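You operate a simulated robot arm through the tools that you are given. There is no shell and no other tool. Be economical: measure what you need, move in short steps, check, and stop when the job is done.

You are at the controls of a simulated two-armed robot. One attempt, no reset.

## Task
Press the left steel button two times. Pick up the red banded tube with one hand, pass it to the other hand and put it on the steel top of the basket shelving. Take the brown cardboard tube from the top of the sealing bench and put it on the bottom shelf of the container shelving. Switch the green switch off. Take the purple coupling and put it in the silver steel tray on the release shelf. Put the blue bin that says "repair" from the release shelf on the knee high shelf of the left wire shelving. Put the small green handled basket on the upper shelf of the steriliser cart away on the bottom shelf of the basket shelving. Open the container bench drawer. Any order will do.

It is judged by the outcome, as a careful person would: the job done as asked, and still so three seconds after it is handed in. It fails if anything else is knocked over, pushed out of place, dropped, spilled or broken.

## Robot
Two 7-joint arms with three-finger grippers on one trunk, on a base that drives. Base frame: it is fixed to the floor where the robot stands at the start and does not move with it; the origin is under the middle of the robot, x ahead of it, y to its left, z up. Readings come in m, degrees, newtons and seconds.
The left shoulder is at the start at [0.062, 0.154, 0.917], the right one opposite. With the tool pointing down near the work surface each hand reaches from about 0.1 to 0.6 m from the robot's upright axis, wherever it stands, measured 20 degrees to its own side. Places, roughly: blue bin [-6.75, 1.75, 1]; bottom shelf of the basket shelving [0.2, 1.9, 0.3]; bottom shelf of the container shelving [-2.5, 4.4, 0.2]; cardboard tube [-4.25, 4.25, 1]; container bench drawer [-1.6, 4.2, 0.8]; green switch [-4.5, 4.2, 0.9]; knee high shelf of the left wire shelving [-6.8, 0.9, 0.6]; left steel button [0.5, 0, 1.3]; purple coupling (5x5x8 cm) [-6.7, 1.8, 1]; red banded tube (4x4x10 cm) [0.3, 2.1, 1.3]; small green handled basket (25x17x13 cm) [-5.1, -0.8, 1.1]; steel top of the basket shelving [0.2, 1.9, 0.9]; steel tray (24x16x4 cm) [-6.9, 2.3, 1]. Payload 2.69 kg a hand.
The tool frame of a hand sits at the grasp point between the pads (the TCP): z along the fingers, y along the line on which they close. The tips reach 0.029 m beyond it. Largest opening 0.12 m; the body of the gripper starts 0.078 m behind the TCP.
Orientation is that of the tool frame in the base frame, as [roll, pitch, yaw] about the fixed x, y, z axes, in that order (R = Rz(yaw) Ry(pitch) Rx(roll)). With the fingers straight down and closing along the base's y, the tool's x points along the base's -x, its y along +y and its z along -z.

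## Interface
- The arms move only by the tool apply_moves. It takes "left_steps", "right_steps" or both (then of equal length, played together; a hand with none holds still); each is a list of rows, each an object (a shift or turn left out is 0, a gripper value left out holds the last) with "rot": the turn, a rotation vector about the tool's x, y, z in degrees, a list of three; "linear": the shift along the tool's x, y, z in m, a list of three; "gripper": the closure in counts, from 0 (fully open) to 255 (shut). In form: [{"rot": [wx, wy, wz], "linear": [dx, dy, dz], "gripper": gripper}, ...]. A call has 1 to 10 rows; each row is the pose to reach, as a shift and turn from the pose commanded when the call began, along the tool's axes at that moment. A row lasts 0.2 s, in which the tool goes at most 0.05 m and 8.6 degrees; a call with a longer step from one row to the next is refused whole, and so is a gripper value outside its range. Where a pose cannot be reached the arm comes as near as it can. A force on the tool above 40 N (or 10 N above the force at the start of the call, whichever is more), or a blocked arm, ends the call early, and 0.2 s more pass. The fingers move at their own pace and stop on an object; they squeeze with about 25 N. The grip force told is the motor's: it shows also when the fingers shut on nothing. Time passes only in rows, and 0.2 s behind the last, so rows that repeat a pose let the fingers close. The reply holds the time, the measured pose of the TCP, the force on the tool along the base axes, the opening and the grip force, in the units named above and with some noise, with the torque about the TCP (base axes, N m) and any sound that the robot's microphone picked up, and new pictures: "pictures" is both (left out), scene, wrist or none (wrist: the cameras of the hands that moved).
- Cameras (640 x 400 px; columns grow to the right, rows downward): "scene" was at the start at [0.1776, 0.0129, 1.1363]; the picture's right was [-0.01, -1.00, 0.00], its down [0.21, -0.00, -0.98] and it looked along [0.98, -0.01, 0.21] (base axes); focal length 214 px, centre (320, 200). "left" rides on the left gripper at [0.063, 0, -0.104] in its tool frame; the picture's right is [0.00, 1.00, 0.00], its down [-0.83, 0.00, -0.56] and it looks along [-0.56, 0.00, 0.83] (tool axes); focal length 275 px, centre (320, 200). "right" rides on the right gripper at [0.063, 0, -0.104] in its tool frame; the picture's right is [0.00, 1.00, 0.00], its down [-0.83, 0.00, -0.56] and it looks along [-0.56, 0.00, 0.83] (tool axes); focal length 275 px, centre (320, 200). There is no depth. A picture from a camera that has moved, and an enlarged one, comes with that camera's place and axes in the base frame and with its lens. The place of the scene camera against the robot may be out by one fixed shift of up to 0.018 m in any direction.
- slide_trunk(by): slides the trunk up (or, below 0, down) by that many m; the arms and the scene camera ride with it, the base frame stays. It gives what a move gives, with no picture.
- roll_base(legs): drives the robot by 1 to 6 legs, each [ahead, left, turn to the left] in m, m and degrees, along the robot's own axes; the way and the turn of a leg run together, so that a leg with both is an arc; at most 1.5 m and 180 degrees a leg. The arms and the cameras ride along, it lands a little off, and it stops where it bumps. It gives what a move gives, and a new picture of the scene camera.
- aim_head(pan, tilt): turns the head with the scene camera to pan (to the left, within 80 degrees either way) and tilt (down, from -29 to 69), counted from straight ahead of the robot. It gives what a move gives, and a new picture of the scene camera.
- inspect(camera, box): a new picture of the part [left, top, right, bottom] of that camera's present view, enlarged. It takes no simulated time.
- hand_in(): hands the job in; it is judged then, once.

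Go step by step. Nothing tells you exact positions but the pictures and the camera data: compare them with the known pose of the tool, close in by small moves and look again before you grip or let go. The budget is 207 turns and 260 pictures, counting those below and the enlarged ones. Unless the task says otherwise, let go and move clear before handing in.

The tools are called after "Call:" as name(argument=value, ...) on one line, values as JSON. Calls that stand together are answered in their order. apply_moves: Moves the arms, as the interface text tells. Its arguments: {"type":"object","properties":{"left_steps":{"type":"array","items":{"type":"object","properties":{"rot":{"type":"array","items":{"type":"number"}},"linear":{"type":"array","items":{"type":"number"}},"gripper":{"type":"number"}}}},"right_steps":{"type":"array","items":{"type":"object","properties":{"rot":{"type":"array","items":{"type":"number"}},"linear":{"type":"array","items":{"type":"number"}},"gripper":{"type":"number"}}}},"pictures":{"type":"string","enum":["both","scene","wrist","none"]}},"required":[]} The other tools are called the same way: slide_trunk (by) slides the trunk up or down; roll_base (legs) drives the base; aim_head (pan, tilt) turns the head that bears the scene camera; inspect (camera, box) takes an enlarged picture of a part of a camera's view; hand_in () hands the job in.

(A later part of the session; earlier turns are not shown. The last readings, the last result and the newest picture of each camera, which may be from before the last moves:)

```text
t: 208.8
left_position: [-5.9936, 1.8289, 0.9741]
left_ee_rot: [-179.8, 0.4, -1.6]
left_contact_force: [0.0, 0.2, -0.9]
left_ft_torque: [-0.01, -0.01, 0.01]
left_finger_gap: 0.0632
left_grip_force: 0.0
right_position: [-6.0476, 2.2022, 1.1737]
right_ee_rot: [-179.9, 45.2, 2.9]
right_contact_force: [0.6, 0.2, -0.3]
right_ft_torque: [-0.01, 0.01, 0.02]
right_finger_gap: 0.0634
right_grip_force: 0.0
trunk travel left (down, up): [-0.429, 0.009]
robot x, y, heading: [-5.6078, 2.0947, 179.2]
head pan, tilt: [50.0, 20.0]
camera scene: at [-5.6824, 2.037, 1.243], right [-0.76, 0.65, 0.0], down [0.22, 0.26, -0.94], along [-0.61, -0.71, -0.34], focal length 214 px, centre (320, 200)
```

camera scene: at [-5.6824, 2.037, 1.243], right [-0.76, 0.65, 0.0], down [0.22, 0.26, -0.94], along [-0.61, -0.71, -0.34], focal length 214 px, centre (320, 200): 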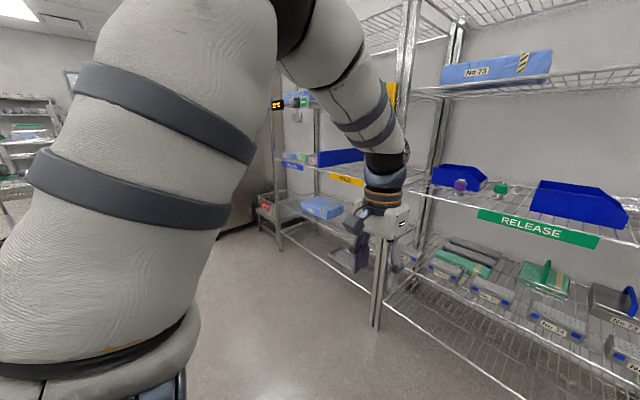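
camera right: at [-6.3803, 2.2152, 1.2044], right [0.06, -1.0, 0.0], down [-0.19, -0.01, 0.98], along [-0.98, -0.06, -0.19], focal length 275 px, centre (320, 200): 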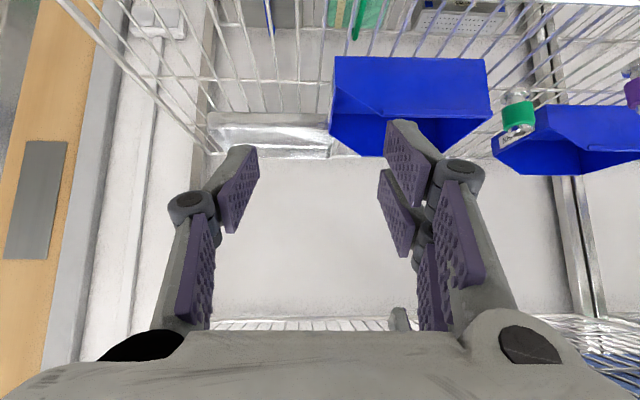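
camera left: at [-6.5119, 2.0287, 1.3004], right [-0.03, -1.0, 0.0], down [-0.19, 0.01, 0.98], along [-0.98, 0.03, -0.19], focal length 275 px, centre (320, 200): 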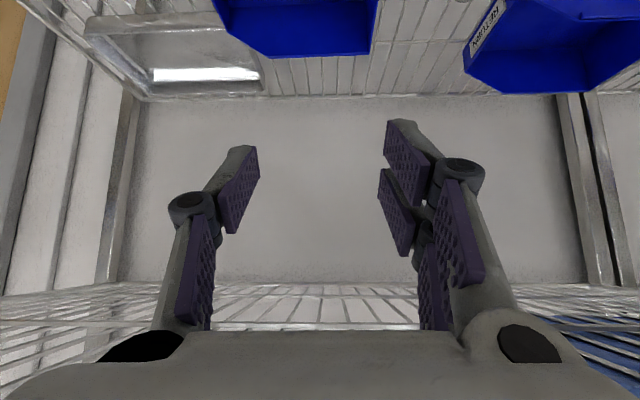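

The elbow is in an "up" configuration but workable. I'll test pitching the left hand 45° here, slightly raised.

Call:
apply_moves(left_steps=[{"rot": [0, -8, 0], "linear": [0, 0.005, -0.02]}, {"rot": [0, -16, 0], "linear": [0, 0.01, -0.04]}, {"rot": [0, -24, 0], "linear": [0, 0.015, -0.06]}, {"rot": [0, -32, 0], "linear": [0, 0.02, -0.08]}, {"rot": [0, -40, 0], "linear": [0, 0.02, -0.1]}, {"rot": [0, -45, 0], "linear": [0, 0.02, -0.12]}], pictures="scene")

```text
t: 210.2
left_position: [-6.0217, 1.7562, 1.0801]
left_ee_rot: [-179.5, 45.2, -1.3]
left_contact_force: [0.5, -0.5, 0.2]
left_ft_torque: [-0.02, -0.02, 0.0]
left_finger_gap: 0.0638
left_grip_force: 0.0
left hand out of reach, approached as far as the arm can: row 3, 4, 5, 6
right_position: [-6.0461, 2.2006, 1.1723]
right_ee_rot: [-179.7, 45.2, 3.0]
right_contact_force: [1.1, -0.2, 0.5]
right_ft_torque: [-0.02, -0.02, 0.01]
right_finger_gap: 0.0634
right_grip_force: 0.1
trunk travel left (down, up): [-0.429, 0.009]
robot x, y, heading: [-5.6065, 2.0931, 179.4]
head pan, tilt: [50.0, 20.0]
camera scene: at [-5.6828, 2.0365, 1.2461], right [-0.76, 0.66, 0.0], down [0.2, 0.23, -0.95], along [-0.62, -0.72, -0.31], focal length 214 px, centre (320, 200)
```

scene: 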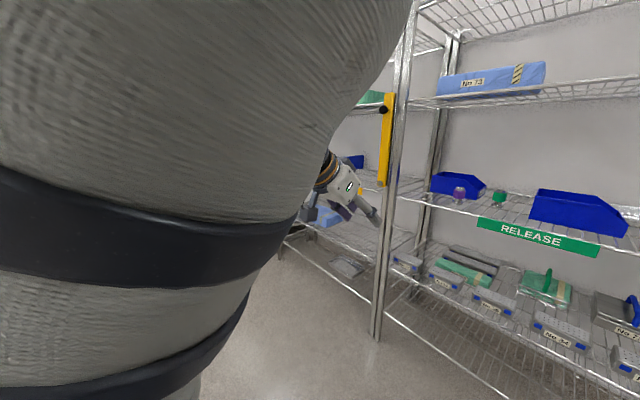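

The left elbow is stuck in an inner branch, so I'll park the left arm low to the side and use the right hand alone: it can straddle the bin's near wall, pointing left and down.

Call:
apply_moves(left_steps=[{"rot": [0, 7, 0], "linear": [0.04, 0.015, 0.005]}, {"rot": [0, 14, 0], "linear": [0.08, 0.03, 0.01]}, {"rot": [0, 21, 0], "linear": [0.12, 0.045, 0.015]}, {"rot": [0, 28, 0], "linear": [0.16, 0.06, 0.02]}, {"rot": [0, 35, 0], "linear": [0.195, 0.075, 0.025]}, {"rot": [0, 42, 0], "linear": [0.225, 0.085, 0.03]}, {"rot": [0, 45, 0], "linear": [0.248, 0.096, 0.032]}], right_steps=[{"rot": [0, 8, 0], "gripper": 100}, {"rot": [0, 16, 0]}, {"rot": [0, 24, 0]}, {"rot": [0, 32, 0]}, {"rot": [0, 40, 0]}, {"rot": [0, 45, 0]}, {"rot": [0, 45, 0]}], pictures="none")

Call:
apply_moves(right_steps=[{"rot": [0, 0, -8.5], "linear": [0, 0, 0.01]}, {"rot": [0, 0, -17], "linear": [0, 0, 0.02]}, {"rot": [0, 0, -25.5]}, {"rot": [0, 0, -34]}, {"rot": [0, 0, -42.5]}, {"rot": [0, 0, -51]}, {"rot": [0, 0, -59.5]}, {"rot": [0, 0, -68]}, {"rot": [0, 0, -76.5]}, {"rot": [0, 0, -85]}], pictures="none")

Call:
aim_head(pan=0, tilt=25)

```text
t: 211.8
left_position: [-5.8726, 1.6596, 0.8798]
left_ee_rot: [-179.8, 0.2, -1.7]
left_contact_force: [0.0, -0.3, -0.2]
left_ft_torque: [0.01, 0.03, -0.01]
left_finger_gap: 0.0637
left_grip_force: 0.1
right_position: [-6.0466, 2.1996, 1.1723]
right_ee_rot: [-179.9, 0.1, 3.0]
right_contact_force: [-1.2, 0.0, -1.1]
right_ft_torque: [0.01, -0.02, 0.01]
right_finger_gap: 0.0729
right_grip_force: 0.1
trunk travel left (down, up): [-0.429, 0.009]
robot x, y, heading: [-5.6087, 2.0912, 179.0]
head pan, tilt: [50.0, 20.0]
```

```text
t: 214.0
left_position: [-5.8723, 1.6593, 0.8803]
left_ee_rot: [-179.8, 0.3, -1.7]
left_contact_force: [-0.9, 0.1, 1.2]
left_ft_torque: [0.01, 0.03, 0.02]
left_finger_gap: 0.0635
left_grip_force: 0.1
right_position: [-5.8761, 2.1428, 1.09]
right_ee_rot: [-179.7, 0.1, 87.6]
right_contact_force: [-0.2, 1.1, -0.4]
right_ft_torque: [0.05, 0.02, 0.02]
right_finger_gap: 0.073
right_grip_force: 0.1
right hand out of reach, approached as far as the arm can: row 3, 4, 5, 6, 7, 8, 9, 10
trunk travel left (down, up): [-0.429, 0.009]
robot x, y, heading: [-5.609, 2.0936, 179.2]
head pan, tilt: [50.0, 20.0]
```

```text
t: 215.2
left_position: [-5.8727, 1.6608, 0.8797]
left_ee_rot: [-179.8, 0.3, -1.7]
left_contact_force: [-0.8, -1.1, 0.6]
left_ft_torque: [-0.01, 0.0, -0.02]
left_finger_gap: 0.0637
left_grip_force: 0.2
right_position: [-5.8777, 2.1437, 1.0892]
right_ee_rot: [-179.7, 0.1, 87.4]
right_contact_force: [-0.1, 0.6, -0.3]
right_ft_torque: [0.01, 0.0, -0.03]
right_finger_gap: 0.073
right_grip_force: 0.0
trunk travel left (down, up): [-0.429, 0.009]
robot x, y, heading: [-5.6055, 2.0974, 179.1]
head pan, tilt: [0.0, 25.0]
camera scene: at [-5.7139, 2.1082, 1.2348], right [0.01, 1.0, 0.0], down [0.42, -0.01, -0.91], along [-0.91, 0.01, -0.42], focal length 214 px, centre (320, 200)
```

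scene: 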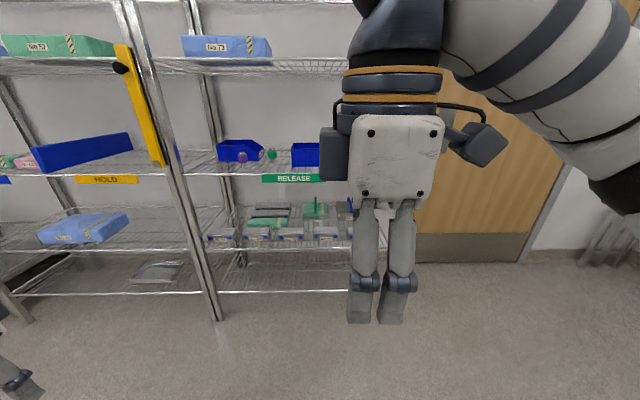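

Right hand is yawed. I'll move it forward and tilt it to point left-down at 45°.

Call:
apply_moves(right_steps=[{"rot": [0, -7, 0], "linear": [0.01, -0.03, -0.01]}, {"rot": [0, -14, 0], "linear": [0.02, -0.06, -0.02]}, {"rot": [0, -21, 0], "linear": [0.03, -0.09, -0.03]}, {"rot": [0, -29, 0], "linear": [0.04, -0.12, -0.03]}, {"rot": [0, -37, 0], "linear": [0.05, -0.15, -0.03]}, {"rot": [0, -45, 0], "linear": [0.06, -0.17, -0.03]}], pictures="both")

```text
t: 216.6
left_position: [-5.8722, 1.6601, 0.8806]
left_ee_rot: [-179.9, 0.3, -1.7]
left_contact_force: [-0.5, -0.2, 1.0]
left_ft_torque: [0.01, -0.01, -0.04]
left_finger_gap: 0.0635
left_grip_force: 0.0
right_position: [-5.8899, 2.1193, 1.1406]
right_ee_rot: [179.7, 44.5, 86.3]
right_contact_force: [-0.5, -0.3, -0.2]
right_ft_torque: [0.03, 0.02, 0.0]
right_finger_gap: 0.073
right_grip_force: 0.1
right hand out of reach, approached as far as the arm can: row 1, 2, 3, 4, 5, 6
trunk travel left (down, up): [-0.429, 0.009]
robot x, y, heading: [-5.6112, 2.0979, 179.1]
head pan, tilt: [0.0, 25.0]
camera scene: at [-5.7142, 2.1083, 1.2348], right [0.01, 1.0, 0.0], down [0.42, -0.01, -0.91], along [-0.91, 0.01, -0.42], focal length 214 px, centre (320, 200)
camera right: at [-5.8837, 2.2378, 1.1712], right [1.0, -0.06, 0.0], down [-0.01, -0.2, 0.98], along [-0.06, -0.98, -0.2], focal length 275 px, centre (320, 200)
```

scene: 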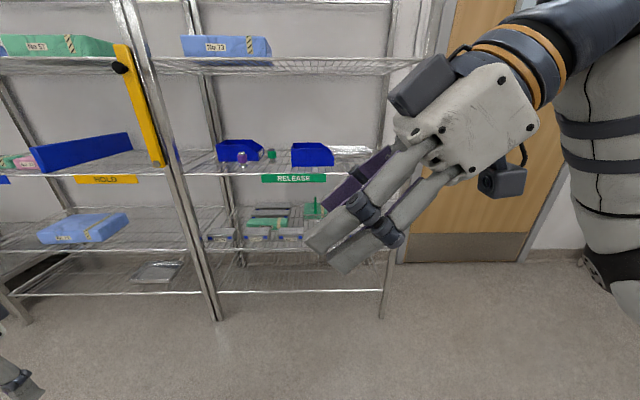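
right: 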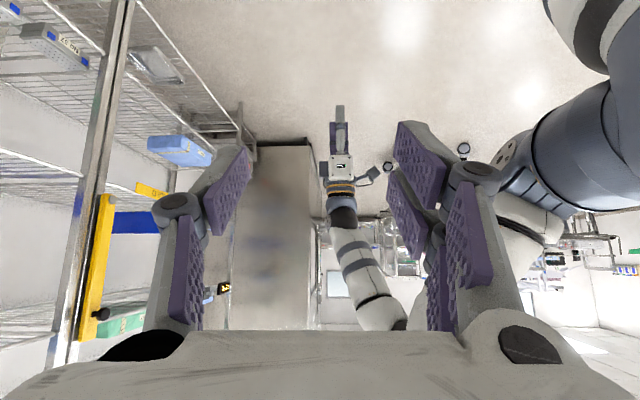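

Orientation is right; extend it forward now.

Call:
apply_moves(right_steps=[{"linear": [0.01, -0.03, -0.01]}, {"linear": [0.02, -0.06, -0.02]}, {"linear": [0.03, -0.09, -0.03]}, {"linear": [0.03, -0.12, -0.03]}, {"linear": [0.03, -0.15, -0.03]}], pictures="scene")

```text
t: 217.8
left_position: [-5.8716, 1.6599, 0.8798]
left_ee_rot: [-179.8, 0.4, -1.7]
left_contact_force: [0.2, -0.2, 0.1]
left_ft_torque: [0.03, 0.0, -0.01]
left_finger_gap: 0.0635
left_grip_force: 0.0
right_position: [-5.8887, 2.1072, 1.1392]
right_ee_rot: [-179.8, 44.9, 87.7]
right_contact_force: [0.5, 0.1, -1.3]
right_ft_torque: [0.01, -0.06, -0.01]
right_finger_gap: 0.0727
right_grip_force: 0.1
right hand out of reach, approached as far as the arm can: row 1, 2, 3, 4, 5
trunk travel left (down, up): [-0.429, 0.009]
robot x, y, heading: [-5.6052, 2.0924, 179.2]
head pan, tilt: [0.0, 25.0]
camera scene: at [-5.7139, 2.1084, 1.2348], right [0.01, 1.0, 0.0], down [0.42, -0.01, -0.91], along [-0.91, 0.01, -0.42], focal length 214 px, centre (320, 200)
```

scene: 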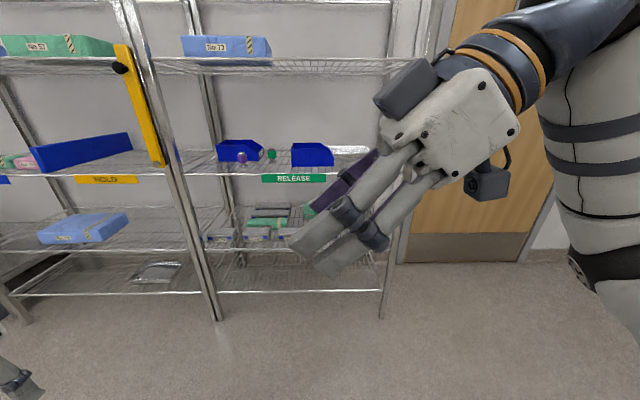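

The right wrist is cramped because I yawed too near the centre. I'll undo, move the hand outward, and redo it as in the earlier hand-over.

Call:
apply_moves(right_steps=[{"rot": [0, 7, 0], "linear": [0.02, 0, -0.01]}, {"rot": [0, 15, 0], "linear": [0.04, 0, -0.02]}, {"rot": [0, 23, 0], "linear": [0.06, 0, -0.03]}, {"rot": [0, 31, 0], "linear": [0.08, 0, -0.03]}, {"rot": [0, 39, 0], "linear": [0.1, 0, -0.03]}, {"rot": [0, 45, 0], "linear": [0.12, 0, -0.03]}], pictures="none")

Call:
apply_moves(right_steps=[{"rot": [0, 0, 8.5], "linear": [0.015, -0.015, 0]}, {"rot": [0, 0, 17], "linear": [0.03, -0.03, 0]}, {"rot": [0, 0, 25.5], "linear": [0.045, -0.045, 0]}, {"rot": [0, 0, 34], "linear": [0.06, -0.06, 0]}, {"rot": [0, 0, 42.5], "linear": [0.07, -0.075, 0]}, {"rot": [0, 0, 51], "linear": [0.08, -0.09, 0]}, {"rot": [0, 0, 59.5], "linear": [0.08, -0.105, 0]}, {"rot": [0, 0, 68], "linear": [0.08, -0.12, 0]}, {"rot": [0, 0, 76.5], "linear": [0.08, -0.13, 0]}, {"rot": [0, 0, 85], "linear": [0.08, -0.14, 0]}], pictures="scene")

```text
t: 219.2
left_position: [-5.8725, 1.6592, 0.8804]
left_ee_rot: [-179.8, 0.3, -1.8]
left_contact_force: [0.8, -0.1, 0.0]
left_ft_torque: [-0.01, 0.02, 0.0]
left_finger_gap: 0.0634
left_grip_force: 0.0
right_position: [-5.8621, 2.2004, 1.0695]
right_ee_rot: [-179.7, -0.2, 87.8]
right_contact_force: [0.1, 0.6, 0.2]
right_ft_torque: [-0.03, -0.01, 0.04]
right_finger_gap: 0.0729
right_grip_force: 0.1
right hand out of reach, approached as far as the arm can: row 3, 4, 5, 6
trunk travel left (down, up): [-0.429, 0.009]
robot x, y, heading: [-5.6054, 2.092, 179.3]
head pan, tilt: [0.0, 25.0]
```

```text
t: 221.4
left_position: [-5.8722, 1.6599, 0.8795]
left_ee_rot: [-179.8, 0.2, -1.7]
left_contact_force: [1.0, 0.3, 0.2]
left_ft_torque: [0.01, 0.02, -0.01]
left_finger_gap: 0.0637
left_grip_force: 0.2
right_position: [-5.9988, 2.2828, 1.0698]
right_ee_rot: [-179.9, 0.1, 2.8]
right_contact_force: [0.2, -0.5, 0.4]
right_ft_torque: [0.04, 0.0, 0.01]
right_finger_gap: 0.0733
right_grip_force: 0.0
trunk travel left (down, up): [-0.429, 0.009]
robot x, y, heading: [-5.6074, 2.0924, 179.1]
head pan, tilt: [0.0, 25.0]
camera scene: at [-5.7141, 2.1082, 1.2348], right [0.01, 1.0, 0.0], down [0.42, -0.01, -0.91], along [-0.91, 0.01, -0.42], focal length 214 px, centre (320, 200)
```

scene: 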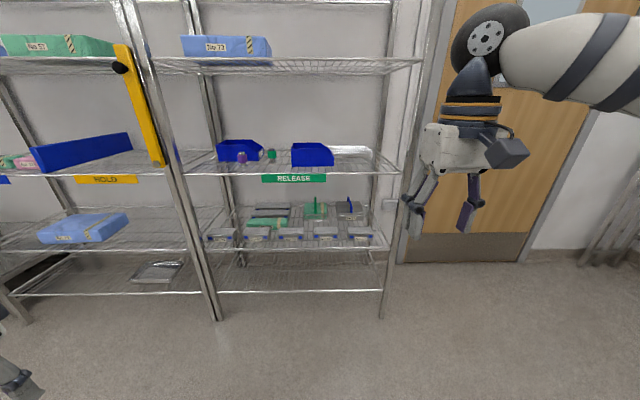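

Back to neutral. Redo the yaw with the hand moving outward.

Call:
apply_moves(right_steps=[{"rot": [0, 0, -8.5], "linear": [0.0, -0.012, -0.008]}, {"rot": [0, 0, -17], "linear": [0, -0.024, -0.016]}, {"rot": [0, 0, -25.5], "linear": [0, -0.036, -0.024]}, {"rot": [0, 0, -34], "linear": [0, -0.048, -0.032]}, {"rot": [0, 0, -42.5], "linear": [0, -0.06, -0.04]}, {"rot": [0, 0, -51], "linear": [0, -0.072, -0.048]}, {"rot": [0, 0, -59.5], "linear": [0, -0.084, -0.056]}, {"rot": [0, 0, -68], "linear": [0, -0.096, -0.064]}, {"rot": [0, 0, -76.5], "linear": [0, -0.108, -0.07]}, {"rot": [0, 0, -85], "linear": [0, -0.12, -0.07]}], pictures="none")

Call:
apply_moves(right_steps=[{"rot": [0, -8, 0], "linear": [-0.02, -0.002, -0.02]}, {"rot": [0, -16, 0], "linear": [-0.04, -0.004, -0.04]}, {"rot": [0, -24, 0], "linear": [-0.06, -0.006, -0.06]}, {"rot": [0, -32, 0], "linear": [-0.08, -0.02, -0.075]}, {"rot": [0, -40, 0], "linear": [-0.1, -0.03, -0.09]}, {"rot": [0, -45, 0], "linear": [-0.12, -0.04, -0.1]}], pictures="scene")

```text
t: 223.6
left_position: [-5.8725, 1.6596, 0.8792]
left_ee_rot: [-179.8, 0.4, -1.6]
left_contact_force: [-0.3, -0.3, -0.1]
left_ft_torque: [0.03, -0.01, 0.03]
left_finger_gap: 0.0634
left_grip_force: 0.0
right_position: [-5.8413, 2.2437, 1.0568]
right_ee_rot: [-179.8, -0.2, 87.8]
right_contact_force: [-0.9, -0.9, -0.5]
right_ft_torque: [-0.01, 0.02, 0.02]
right_finger_gap: 0.0727
right_grip_force: 0.1
right hand out of reach, approached as far as the arm can: row 5, 6, 7, 8, 9, 10
trunk travel left (down, up): [-0.429, 0.009]
robot x, y, heading: [-5.6103, 2.0929, 179.1]
head pan, tilt: [0.0, 25.0]
```

```text
t: 225.0
left_position: [-5.8726, 1.6599, 0.8799]
left_ee_rot: [-179.8, 0.3, -1.6]
left_contact_force: [-0.9, 0.2, 0.1]
left_ft_torque: [0.01, 0.0, 0.03]
left_finger_gap: 0.0634
left_grip_force: 0.0
right_position: [-5.8815, 2.1195, 1.1629]
right_ee_rot: [-180.0, 45.0, 87.9]
right_contact_force: [0.5, -0.1, 0.1]
right_ft_torque: [-0.03, 0.0, 0.02]
right_finger_gap: 0.073
right_grip_force: 0.1
trunk travel left (down, up): [-0.429, 0.009]
robot x, y, heading: [-5.6063, 2.091, 179.2]
head pan, tilt: [0.0, 25.0]
camera scene: at [-5.714, 2.108, 1.2348], right [0.01, 1.0, 0.0], down [0.42, -0.01, -0.91], along [-0.91, 0.01, -0.42], focal length 214 px, centre (320, 200)
```

scene: 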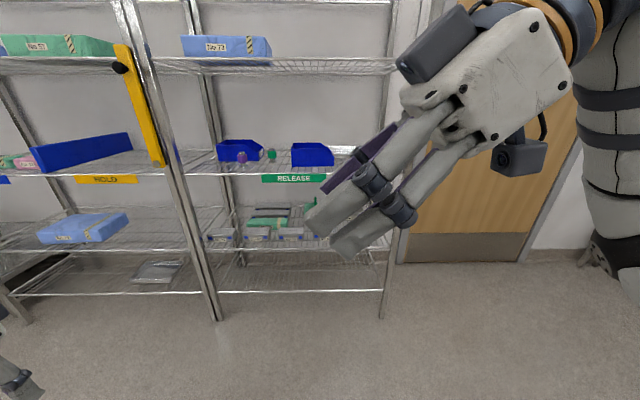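

The wrist seems to hit its limit at this yaw; I'll back it off 12° and extend forward again.

Call:
apply_moves(right_steps=[{"rot": [4.2, 0, 4.2]}, {"rot": [8.5, 0, 8.5], "linear": [0, -0.03, 0]}, {"rot": [8.5, 0, 8.5], "linear": [0, -0.07, 0]}, {"rot": [8.5, 0, 8.5], "linear": [0, -0.11, 0]}, {"rot": [8.5, 0, 8.5], "linear": [0, -0.15, 0]}, {"rot": [8.5, 0, 8.5], "linear": [0, -0.19, 0]}], pictures="scene")

```text
t: 226.4
left_position: [-5.8724, 1.66, 0.8788]
left_ee_rot: [-179.8, 0.3, -1.7]
left_contact_force: [-0.2, -0.5, -0.4]
left_ft_torque: [-0.02, -0.02, -0.01]
left_finger_gap: 0.0634
left_grip_force: 0.0
right_position: [-5.9538, 2.1196, 1.1676]
right_ee_rot: [-179.8, 45.0, 76.0]
right_contact_force: [-0.2, 0.0, -0.2]
right_ft_torque: [0.0, 0.0, 0.0]
right_finger_gap: 0.0729
right_grip_force: 0.0
right hand out of reach, approached as far as the arm can: row 4, 5, 6
trunk travel left (down, up): [-0.429, 0.009]
robot x, y, heading: [-5.61, 2.0903, 179.5]
head pan, tilt: [0.0, 25.0]
camera scene: at [-5.7137, 2.1085, 1.2348], right [0.01, 1.0, 0.0], down [0.42, -0.01, -0.91], along [-0.91, 0.01, -0.42], focal length 214 px, centre (320, 200)
```

scene: 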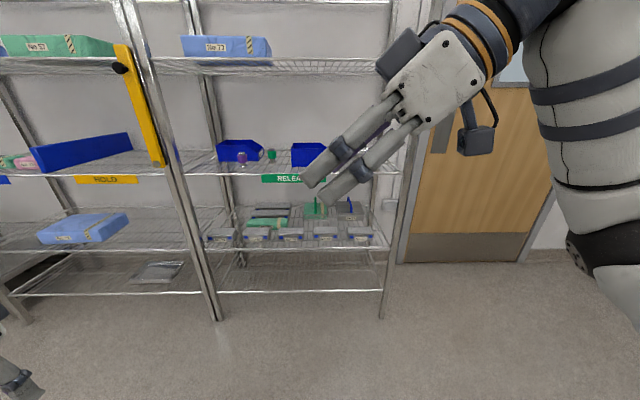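

This pose is too constrained. New plan: hold the bin by its two end walls, right hand in its good neutral branch, left hand in the stretched pose it can do. First return the right hand to neutral.

Call:
apply_moves(right_steps=[{"rot": [0, 8, 0], "linear": [0.02, 0, 0]}, {"rot": [0, 16, 0], "linear": [0.04, 0, 0]}, {"rot": [0, 24, 0], "linear": [0.06, 0, 0]}, {"rot": [0, 32, 0], "linear": [0.08, 0, 0]}, {"rot": [0, 40, 0], "linear": [0.1, 0, 0]}, {"rot": [0, 45, 0], "linear": [0.12, 0, 0]}], pictures="none")

Call:
apply_moves(right_steps=[{"rot": [0, 0, 8.2], "linear": [0.01, -0.01, 0]}, {"rot": [0, 0, 16.4], "linear": [0.02, -0.02, 0]}, {"rot": [0, 0, 24.6], "linear": [0.03, -0.03, 0]}, {"rot": [0, 0, 32.8], "linear": [0.04, -0.04, 0]}, {"rot": [0, 0, 41], "linear": [0.05, -0.05, 0]}, {"rot": [0, 0, 49.2], "linear": [0.05, -0.06, 0]}, {"rot": [0, 0, 57.4], "linear": [0.05, -0.07, 0]}, {"rot": [0, 0, 65.6], "linear": [0.05, -0.08, 0]}, {"rot": [0, 0, 73.8], "linear": [0.05, -0.09, 0]}, {"rot": [0, 0, 76.5], "linear": [0.05, -0.1, 0]}], pictures="none")

Call:
apply_moves(right_steps=[{"rot": [0, -8, 0], "linear": [0, 0.01, -0.01], "gripper": 120}, {"rot": [0, -16, 0], "linear": [0, 0.02, -0.02]}, {"rot": [0, -24, 0], "linear": [0, 0.03, -0.03]}, {"rot": [0, -32, 0], "linear": [0, 0.04, -0.04]}, {"rot": [0, -40, 0], "linear": [0, 0.05, -0.05]}, {"rot": [0, -45, 0], "linear": [0, 0.06, -0.06]}], pictures="scene")

```text
t: 227.8
left_position: [-5.8736, 1.6604, 0.8801]
left_ee_rot: [-179.8, 0.2, -1.7]
left_contact_force: [-0.3, 0.2, -0.8]
left_ft_torque: [0.0, -0.02, -0.02]
left_finger_gap: 0.0633
left_grip_force: 0.1
right_position: [-5.9166, 2.1976, 1.0706]
right_ee_rot: [-179.8, -0.1, 75.8]
right_contact_force: [0.6, -0.6, 0.4]
right_ft_torque: [0.03, -0.01, 0.0]
right_finger_gap: 0.0728
right_grip_force: 0.0
right hand out of reach, approached as far as the arm can: row 4, 5, 6
trunk travel left (down, up): [-0.429, 0.009]
robot x, y, heading: [-5.6036, 2.0947, 179.0]
head pan, tilt: [0.0, 25.0]
```

```text
t: 230.0
left_position: [-5.8719, 1.661, 0.8809]
left_ee_rot: [-179.7, 0.3, -1.7]
left_contact_force: [0.3, 0.0, -0.1]
left_ft_torque: [0.02, -0.03, -0.01]
left_finger_gap: 0.0637
left_grip_force: 0.1
right_position: [-6.0014, 2.2678, 1.0705]
right_ee_rot: [-179.9, 0.1, -0.8]
right_contact_force: [0.2, 0.1, -0.2]
right_ft_torque: [0.0, 0.01, -0.01]
right_finger_gap: 0.073
right_grip_force: 0.0
trunk travel left (down, up): [-0.429, 0.009]
robot x, y, heading: [-5.603, 2.0928, 179.3]
head pan, tilt: [0.0, 25.0]
```

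```text
t: 231.4
left_position: [-5.8721, 1.6606, 0.8818]
left_ee_rot: [-179.9, 0.3, -1.7]
left_contact_force: [0.0, 0.1, -0.2]
left_ft_torque: [-0.01, 0.01, 0.0]
left_finger_gap: 0.0633
left_grip_force: 0.0
right_position: [-6.0012, 2.2101, 1.1304]
right_ee_rot: [-179.8, 45.1, -0.5]
right_contact_force: [0.2, 0.0, 0.3]
right_ft_torque: [-0.01, 0.04, -0.05]
right_finger_gap: 0.0635
right_grip_force: 0.0
trunk travel left (down, up): [-0.429, 0.009]
robot x, y, heading: [-5.6078, 2.0967, 179.5]
head pan, tilt: [0.0, 25.0]
camera scene: at [-5.7137, 2.1081, 1.2348], right [0.01, 1.0, 0.0], down [0.42, -0.01, -0.91], along [-0.91, 0.01, -0.42], focal length 214 px, centre (320, 200)
```

scene: 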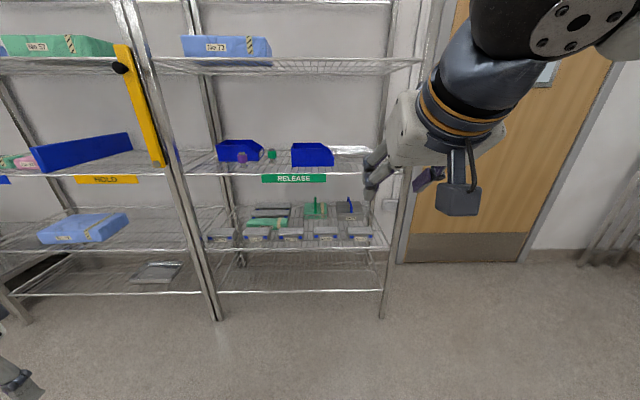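

Right hand is good (pitch 45). The bin's tall back wall (left end, y≈2.0) is the best single-hand grip, with free room beside it. Aligning the robot.

Call:
roll_base(legs=[[0, 0.2, 0.5], [0.47, 0, 0]])

Call:
inspect(camera="right", box=[0, 0, 640, 400])

```text
t: 236.0
left_position: [-6.3276, 1.4498, 0.8801]
left_ee_rot: [-179.7, 0.4, -0.5]
left_contact_force: [0.7, -0.2, 0.8]
left_ft_torque: [-0.02, 0.0, 0.02]
left_finger_gap: 0.0639
left_grip_force: 0.0
right_position: [-6.4679, 1.9953, 1.1312]
right_ee_rot: [-179.9, 45.1, 0.8]
right_contact_force: [0.3, 0.4, -0.3]
right_ft_torque: [-0.02, 0.02, -0.01]
right_finger_gap: 0.0637
right_grip_force: 0.1
trunk travel left (down, up): [-0.429, 0.009]
robot x, y, heading: [-6.0728, 1.8893, -179.3]
head pan, tilt: [0.0, 25.0]
camera scene: at [-6.1788, 1.9001, 1.2348], right [-0.01, 1.0, 0.0], down [0.42, 0.0, -0.91], along [-0.91, -0.01, -0.42], focal length 214 px, centre (320, 200)
```

scene: 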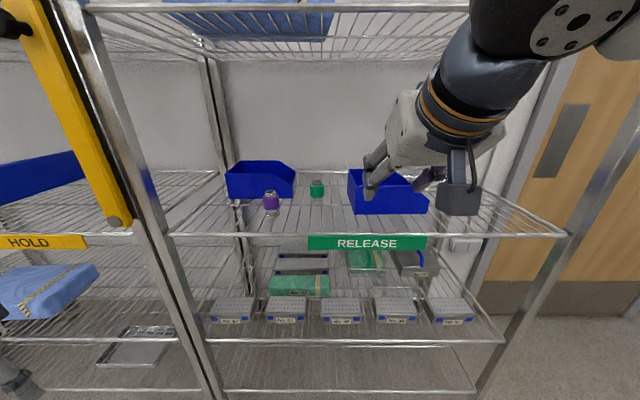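

```text
1.00 times, centred on (320, 200) of right (not enlarged: the box is as wide or as high as the picture)
camera zoom: at [-6.3503, 1.9971, 1.1604], right [0.01, -1.0, 0.0], down [-0.19, -0.01, 0.98], along [-0.98, -0.01, -0.19], focal length 275 px, centre (320, 200)
```

zoom: 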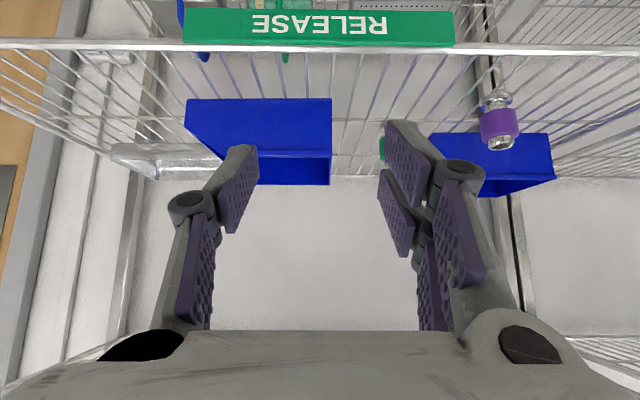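

The bin measures about 0.195 x 0.18 x 0.08 m; back wall at y≈1.982, rim z≈1.03. Driving 0.2 m closer and checking.

Call:
roll_base(legs=[[0.2, 0, 0]])

Call:
inspect(camera="right", box=[0, 0, 640, 400])

```text
t: 237.6
left_position: [-6.5217, 1.4465, 0.8811]
left_ee_rot: [-179.6, -0.1, -0.3]
left_contact_force: [-0.5, 0.2, 0.1]
left_ft_torque: [-0.01, 0.02, -0.01]
left_finger_gap: 0.0633
left_grip_force: 0.0
right_position: [-6.6659, 1.9936, 1.1309]
right_ee_rot: [-179.9, 45.1, 0.8]
right_contact_force: [1.3, 0.2, 0.1]
right_ft_torque: [0.0, -0.02, 0.03]
right_finger_gap: 0.0635
right_grip_force: 0.1
trunk travel left (down, up): [-0.429, 0.009]
robot x, y, heading: [-6.2683, 1.885, -179.4]
head pan, tilt: [0.0, 25.0]
stopped in leg 1: the force on the tool passed its limit at 53 N (the readings are from after the stop); the commanded pose is now the measured one
camera scene: at [-6.3761, 1.8983, 1.2348], right [-0.01, 1.0, 0.0], down [0.42, 0.0, -0.91], along [-0.91, -0.01, -0.42], focal length 214 px, centre (320, 200)
```

scene: 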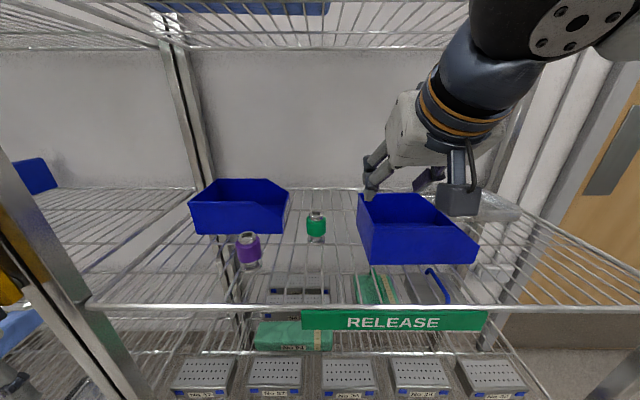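

```text
1.00 times, centred on (320, 200) of right (not enlarged: the box is as wide or as high as the picture)
camera zoom: at [-6.5478, 1.9953, 1.1601], right [0.01, -1.0, 0.0], down [-0.19, -0.01, 0.98], along [-0.98, -0.01, -0.19], focal length 275 px, centre (320, 200)
```

zoom: 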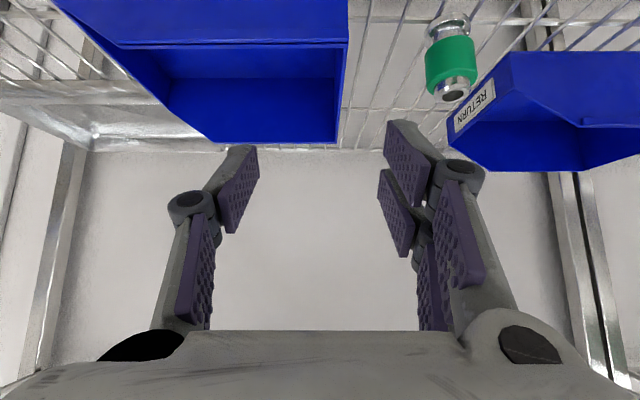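

The left parked hand brushed the shelving post; I'll pull it back. The back wall is at y≈1.975, rim z≈1.04; moving the right hand down onto it.

Call:
apply_moves(left_steps=[{"linear": [0.03, 0, 0]}, {"linear": [0.06, 0, 0]}, {"linear": [0.08, 0, 0]}, {"linear": [0.08, 0, 0]}, {"linear": [0.08, 0, 0]}], right_steps=[{"linear": [0.01, 0.01, 0.02]}, {"linear": [0.0226, 0.0186, 0.05]}, {"linear": [0.0226, 0.0186, 0.09]}, {"linear": [0.0226, 0.0186, 0.12]}, {"linear": [0.0226, 0.0186, 0.1486]}], pictures="both")

```text
t: 238.8
left_position: [-6.4426, 1.4466, 0.8791]
left_ee_rot: [-179.6, -0.1, -0.3]
left_contact_force: [0.4, -0.4, 0.1]
left_ft_torque: [-0.02, -0.01, 0.0]
left_finger_gap: 0.0637
left_grip_force: 0.0
right_position: [-6.7538, 1.9732, 1.0086]
right_ee_rot: [-179.9, 45.1, 0.8]
right_contact_force: [0.2, -0.4, -0.2]
right_ft_torque: [0.0, -0.02, -0.03]
right_finger_gap: 0.0636
right_grip_force: 0.1
trunk travel left (down, up): [-0.429, 0.009]
robot x, y, heading: [-6.2695, 1.885, -179.5]
head pan, tilt: [0.0, 25.0]
camera scene: at [-6.3766, 1.8983, 1.2347], right [-0.01, 1.0, 0.0], down [0.42, 0.0, -0.91], along [-0.91, -0.01, -0.42], focal length 214 px, centre (320, 200)
camera right: at [-6.637, 1.9762, 1.0384], right [0.02, -1.0, 0.0], down [-0.19, -0.01, 0.98], along [-0.98, -0.01, -0.19], focal length 275 px, centre (320, 200)
camera left: at [-6.3815, 1.4455, 0.9838], right [-0.01, -1.0, -0.01], down [-0.83, 0.0, 0.55], along [-0.55, 0.01, -0.83], focal length 275 px, centre (320, 200)
```

scene: 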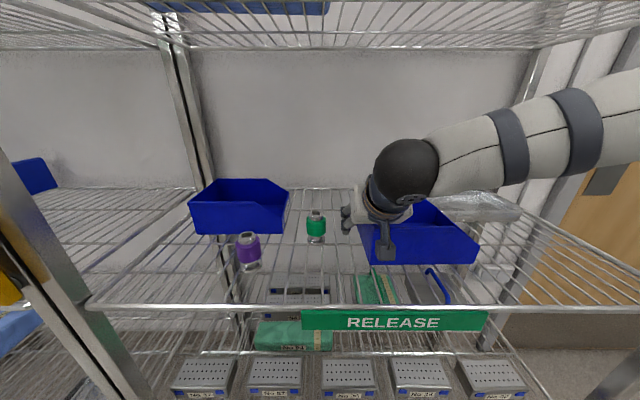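
right: 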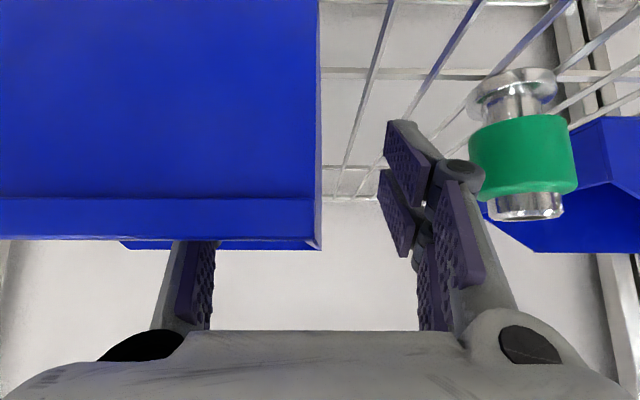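
left: 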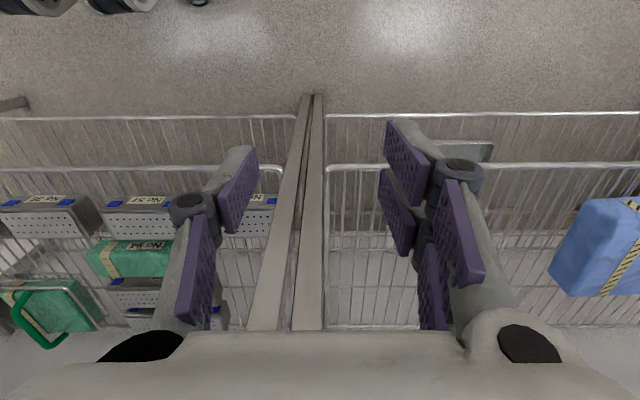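

The back wall lies between the fingers, inner finger inside the bin. Closing and lifting 2 cm to test.

Call:
apply_moves(right_steps=[{"gripper": 255}, {"gripper": 255}, {"gripper": 255}, {"linear": [-0.007, 0, -0.007]}, {"linear": [-0.014, 0, -0.014]}, {"linear": [-0.021, 0, -0.021]}], pictures="both")

```text
t: 240.2
left_position: [-6.4432, 1.4473, 0.8792]
left_ee_rot: [-179.6, -0.1, -0.2]
left_contact_force: [0.7, -0.7, -0.1]
left_ft_torque: [0.0, 0.0, -0.02]
left_finger_gap: 0.0636
left_grip_force: 0.0
right_position: [-6.7541, 1.9734, 1.0402]
right_ee_rot: [-179.9, 45.1, 0.8]
right_contact_force: [-0.3, 0.1, -2.4]
right_ft_torque: [-0.22, -0.04, -0.01]
right_finger_gap: 0.0059
right_grip_force: 25.0
trunk travel left (down, up): [-0.429, 0.009]
robot x, y, heading: [-6.2693, 1.8841, -179.3]
head pan, tilt: [0.0, 25.0]
camera scene: at [-6.3761, 1.8984, 1.2348], right [-0.01, 1.0, 0.0], down [0.42, 0.0, -0.91], along [-0.91, -0.01, -0.42], focal length 214 px, centre (320, 200)
camera right: at [-6.6366, 1.9755, 1.0689], right [0.01, -1.0, 0.0], down [-0.19, -0.01, 0.98], along [-0.98, -0.01, -0.19], focal length 275 px, centre (320, 200)
```

scene: 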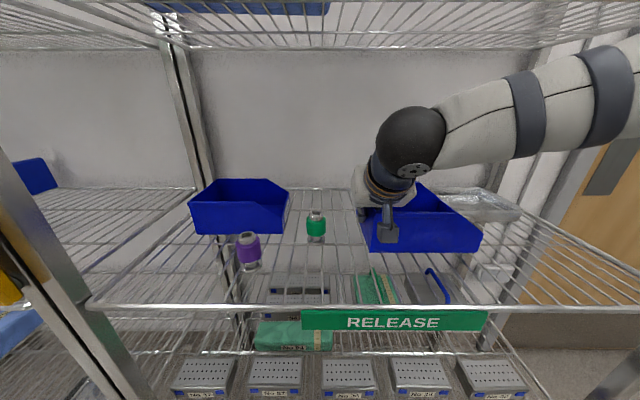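
right: 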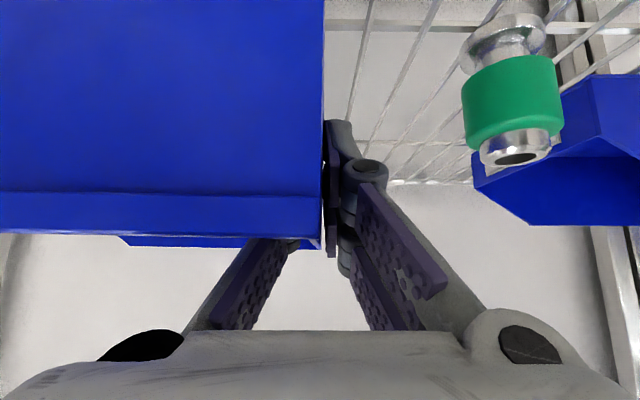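

It lifts level (about 0.24 kg). I'll raise it a bit more, back out of the shelf and slide over to the left wire shelving.

Call:
apply_moves(right_steps=[{"linear": [-0.014, 0, -0.014]}, {"linear": [-0.025, 0, -0.025]}], pictures="none")

Call:
roll_base(legs=[[-0.45, 0, 0], [0, 0.95, 0]])

```text
t: 240.8
left_position: [-6.4437, 1.4467, 0.88]
left_ee_rot: [-179.5, -0.1, -0.3]
left_contact_force: [0.6, 0.0, 0.5]
left_ft_torque: [-0.01, 0.02, 0.0]
left_finger_gap: 0.0636
left_grip_force: 0.0
right_position: [-6.7537, 1.9741, 1.074]
right_ee_rot: [-179.8, 45.1, 0.8]
right_contact_force: [-0.4, -0.8, -1.2]
right_ft_torque: [-0.19, -0.03, -0.03]
right_finger_gap: 0.0059
right_grip_force: 24.9
trunk travel left (down, up): [-0.429, 0.009]
robot x, y, heading: [-6.2694, 1.8879, -179.3]
head pan, tilt: [0.0, 25.0]
```

```text
t: 250.8
left_position: [-5.9789, 0.4918, 0.879]
left_ee_rot: [-179.6, 0.0, 0.1]
left_contact_force: [0.2, 0.3, 0.0]
left_ft_torque: [0.0, 0.02, 0.01]
left_finger_gap: 0.0634
left_grip_force: 0.1
right_position: [-6.2935, 1.0161, 1.0749]
right_ee_rot: [-179.8, 45.1, 1.2]
right_contact_force: [0.9, 0.9, -2.3]
right_ft_torque: [-0.21, -0.06, 0.03]
right_finger_gap: 0.0059
right_grip_force: 24.9
trunk travel left (down, up): [-0.429, 0.009]
robot x, y, heading: [-5.8091, 0.9313, -179.0]
head pan, tilt: [0.0, 25.0]
camera scene: at [-5.9144, 0.9434, 1.2348], right [-0.01, 1.0, 0.0], down [0.42, 0.01, -0.91], along [-0.91, -0.01, -0.42], focal length 214 px, centre (320, 200)
```

scene: 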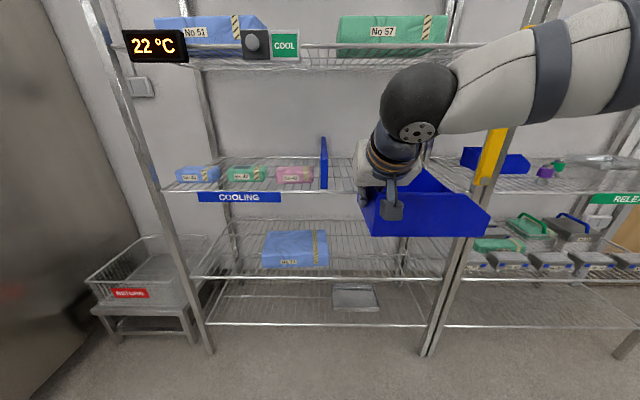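

The knee-high shelf (z≈0.6) has free space right of the blue pack. I'll shift right 0.1 m, lower the trunk 0.36 m and look.

Call:
roll_base(legs=[[0, -0.1, -1.0]])

Call:
slide_trunk(by=-0.36)

Call:
roll_base(legs=[[0.2, 0, 0]])

```text
t: 252.3
left_position: [-5.9864, 0.5954, 0.8791]
left_ee_rot: [-179.6, -0.1, -0.9]
left_contact_force: [0.4, 0.0, -0.8]
left_ft_torque: [-0.03, -0.01, -0.06]
left_finger_gap: 0.0636
left_grip_force: 0.1
right_position: [-6.2923, 1.1252, 1.0743]
right_ee_rot: [-179.9, 45.1, 0.2]
right_contact_force: [0.0, 0.8, -1.8]
right_ft_torque: [-0.21, -0.07, 0.04]
right_finger_gap: 0.006
right_grip_force: 25.2
trunk travel left (down, up): [-0.429, 0.009]
robot x, y, heading: [-5.809, 1.0275, 179.8]
head pan, tilt: [0.0, 25.0]
camera scene: at [-5.915, 1.0456, 1.2348], right [0.0, 1.0, 0.0], down [0.42, 0.0, -0.91], along [-0.91, 0.0, -0.42], focal length 214 px, centre (320, 200)
```

scene: 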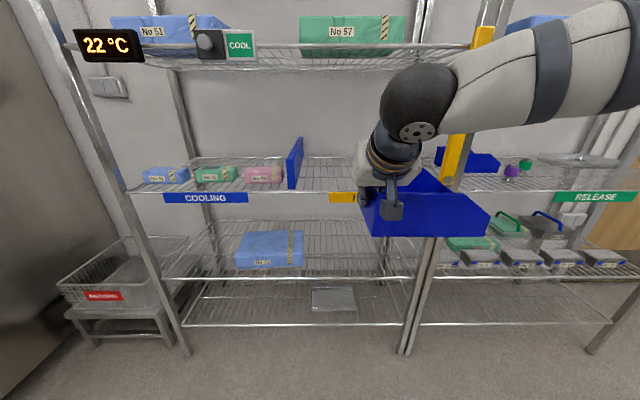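

```text
t: 255.8
left_position: [-5.9865, 0.5946, 0.5197]
left_ee_rot: [-179.5, -0.1, -0.9]
left_contact_force: [-0.8, 0.8, -0.3]
left_ft_torque: [0.01, 0.02, 0.01]
left_finger_gap: 0.0635
left_grip_force: 0.1
right_position: [-6.2917, 1.1247, 0.7143]
right_ee_rot: [-179.8, 45.1, 0.1]
right_contact_force: [-0.5, 0.0, -2.7]
right_ft_torque: [-0.23, -0.05, 0.02]
right_finger_gap: 0.0061
right_grip_force: 24.9
trunk travel left (down, up): [-0.069, 0.369]
robot x, y, heading: [-5.8075, 1.029, 179.8]
head pan, tilt: [0.0, 25.0]
```

```text
t: 257.4
left_position: [-6.1863, 0.5935, 0.5191]
left_ee_rot: [-179.6, 0.0, -0.8]
left_contact_force: [0.2, 0.3, -0.7]
left_ft_torque: [-0.04, 0.02, 0.0]
left_finger_gap: 0.0634
left_grip_force: 0.1
right_position: [-6.4925, 1.1232, 0.7136]
right_ee_rot: [-179.8, 45.2, 0.2]
right_contact_force: [-0.4, -0.3, -2.1]
right_ft_torque: [-0.22, -0.02, 0.03]
right_finger_gap: 0.0059
right_grip_force: 25.3
trunk travel left (down, up): [-0.069, 0.369]
robot x, y, heading: [-6.0028, 1.0308, 179.9]
head pan, tilt: [0.0, 25.0]
camera scene: at [-6.2687, 1.0454, 0.839], right [0.0, 1.0, 0.0], down [0.42, 0.0, -0.91], along [-0.91, 0.0, -0.42], focal length 214 px, centre (320, 200)
```

scene: 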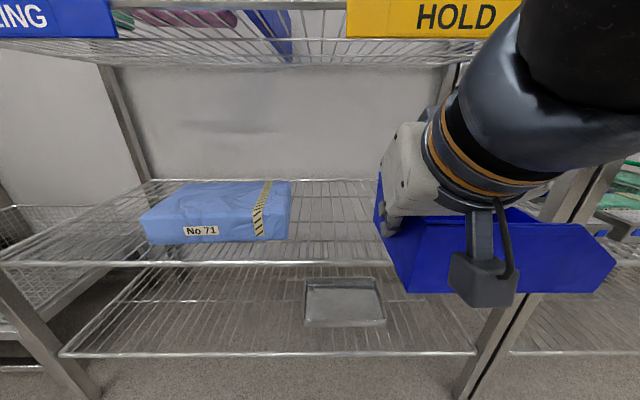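

The bin bottom (z≈0.66) clears the shelf rail (z≈0.57). Driving in 0.18 m.

Call:
roll_base(legs=[[0.19, 0, 0]])

```text
t: 258.9
left_position: [-6.3747, 0.5955, 0.519]
left_ee_rot: [-179.6, -0.1, -0.9]
left_contact_force: [-1.2, 0.5, -0.1]
left_ft_torque: [0.01, 0.02, 0.03]
left_finger_gap: 0.0633
left_grip_force: 0.1
right_position: [-6.6795, 1.125, 0.7138]
right_ee_rot: [-179.9, 45.1, 0.2]
right_contact_force: [0.4, 0.1, -2.2]
right_ft_torque: [-0.24, -0.06, -0.02]
right_finger_gap: 0.0062
right_grip_force: 24.4
trunk travel left (down, up): [-0.069, 0.369]
robot x, y, heading: [-6.2009, 1.0306, 179.7]
head pan, tilt: [0.0, 25.0]
camera scene: at [-6.4565, 1.0461, 0.839], right [0.0, 1.0, 0.0], down [0.42, 0.0, -0.91], along [-0.91, 0.0, -0.42], focal length 214 px, centre (320, 200)
```

scene: 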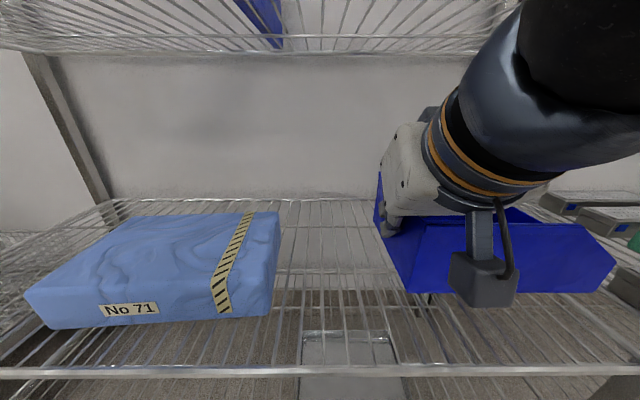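

Inside nicely. A further 3 cm in, then lower toward the shelf.

Call:
roll_base(legs=[[0.03, 0, 0]])

Call:
apply_moves(right_steps=[{"linear": [0.014, 0, 0.014]}, {"linear": [0.025, 0, 0.025]}, {"linear": [0.032, 0, 0.032]}, {"linear": [0.036, 0, 0.036]}, {"linear": [0.04, 0, 0.04]}, {"linear": [0.044, 0, 0.044]}, {"linear": [0.048, 0, 0.048]}, {"linear": [0.052, 0, 0.052]}], pictures="both")

```text
t: 259.8
left_position: [-6.4038, 0.5938, 0.518]
left_ee_rot: [-179.6, 0.0, -0.9]
left_contact_force: [-0.4, 0.2, -0.6]
left_ft_torque: [0.01, 0.0, 0.02]
left_finger_gap: 0.0635
left_grip_force: 0.0
right_position: [-6.7094, 1.1255, 0.7149]
right_ee_rot: [-179.9, 45.1, 0.2]
right_contact_force: [0.0, 0.5, -1.8]
right_ft_torque: [-0.17, -0.02, 0.01]
right_finger_gap: 0.0061
right_grip_force: 25.0
trunk travel left (down, up): [-0.069, 0.369]
robot x, y, heading: [-6.2232, 1.0312, 180.0]
head pan, tilt: [0.0, 25.0]
camera scene: at [-6.4863, 1.0461, 0.839], right [0.0, 1.0, 0.0], down [0.42, 0.0, -0.91], along [-0.91, 0.0, -0.42], focal length 214 px, centre (320, 200)
```

scene: 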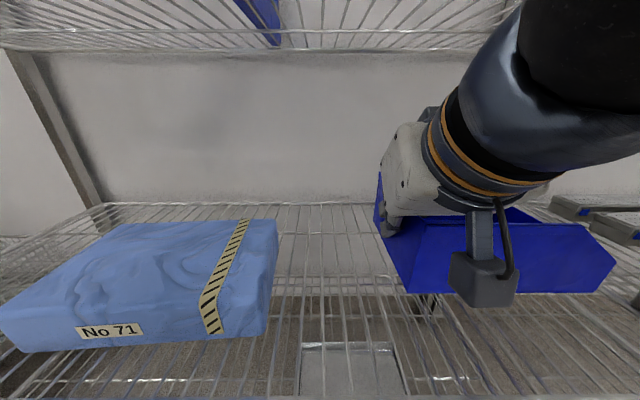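

```text
t: 261.6
left_position: [-6.4037, 0.5949, 0.52]
left_ee_rot: [-179.5, -0.1, -0.9]
left_contact_force: [0.3, 0.2, 1.3]
left_ft_torque: [0.02, 0.0, -0.04]
left_finger_gap: 0.0637
left_grip_force: 0.1
right_position: [-6.7104, 1.1253, 0.6407]
right_ee_rot: [-179.9, 45.1, 0.1]
right_contact_force: [0.0, 0.4, -2.0]
right_ft_torque: [-0.21, -0.06, -0.01]
right_finger_gap: 0.0062
right_grip_force: 24.9
trunk travel left (down, up): [-0.069, 0.369]
robot x, y, heading: [-6.2209, 1.0322, 179.8]
head pan, tilt: [0.0, 25.0]
camera scene: at [-6.4863, 1.0461, 0.839], right [0.0, 1.0, 0.0], down [0.42, 0.0, -0.91], along [-0.91, 0.0, -0.42], focal length 214 px, centre (320, 200)
camera right: at [-6.5926, 1.1263, 0.6703], right [0.0, -1.0, 0.0], down [-0.19, -0.01, 0.98], along [-0.98, 0.0, -0.19], focal length 275 px, centre (320, 200)
```

scene: 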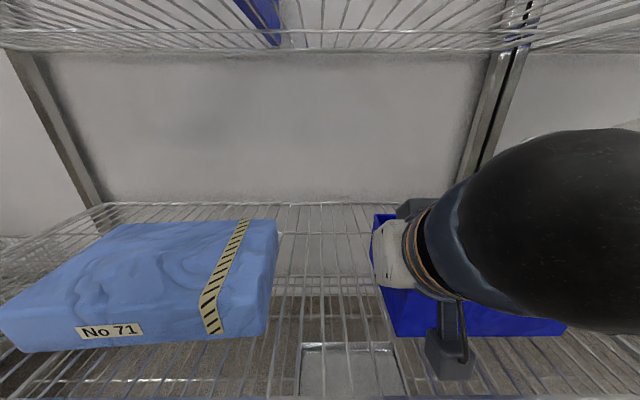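
right: 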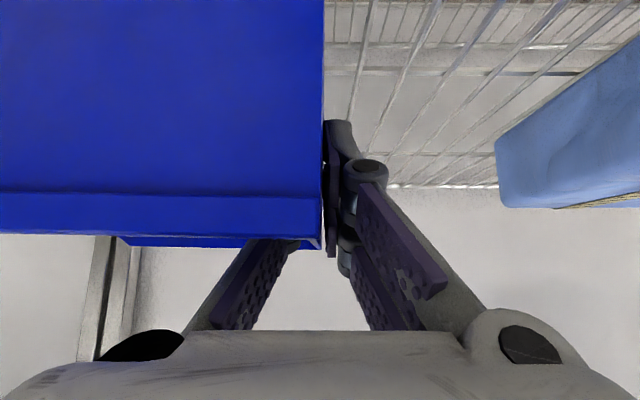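

Still not touching. Continuing down in small steps.

Call:
apply_moves(right_steps=[{"linear": [0.0035, 0, 0.0035]}, {"linear": [0.007, 0, 0.007]}, {"linear": [0.0105, 0, 0.0105]}, {"linear": [0.014, 0, 0.014]}, {"linear": [0.0175, 0, 0.0175]}, {"linear": [0.021, 0, 0.021]}], pictures="scene")

```text
t: 263.0
left_position: [-6.4053, 0.5948, 0.5189]
left_ee_rot: [-179.6, -0.2, -0.9]
left_contact_force: [-0.5, 0.0, 0.2]
left_ft_torque: [-0.03, -0.01, 0.02]
left_finger_gap: 0.0634
left_grip_force: 0.0
right_position: [-6.7098, 1.1252, 0.6117]
right_ee_rot: [-179.9, 45.1, 0.2]
right_contact_force: [-0.8, -0.1, -0.4]
right_ft_torque: [0.05, 0.0, 0.02]
right_finger_gap: 0.0058
right_grip_force: 24.8
trunk travel left (down, up): [-0.069, 0.369]
robot x, y, heading: [-6.221, 1.0282, 179.8]
head pan, tilt: [0.0, 25.0]
camera scene: at [-6.4863, 1.046, 0.839], right [0.0, 1.0, 0.0], down [0.42, 0.0, -0.91], along [-0.91, 0.0, -0.42], focal length 214 px, centre (320, 200)
```

scene: 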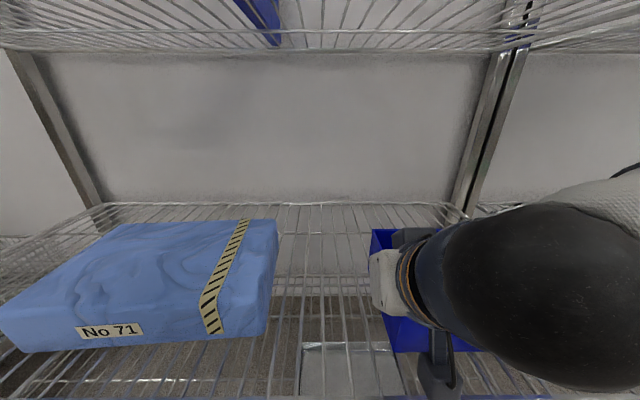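

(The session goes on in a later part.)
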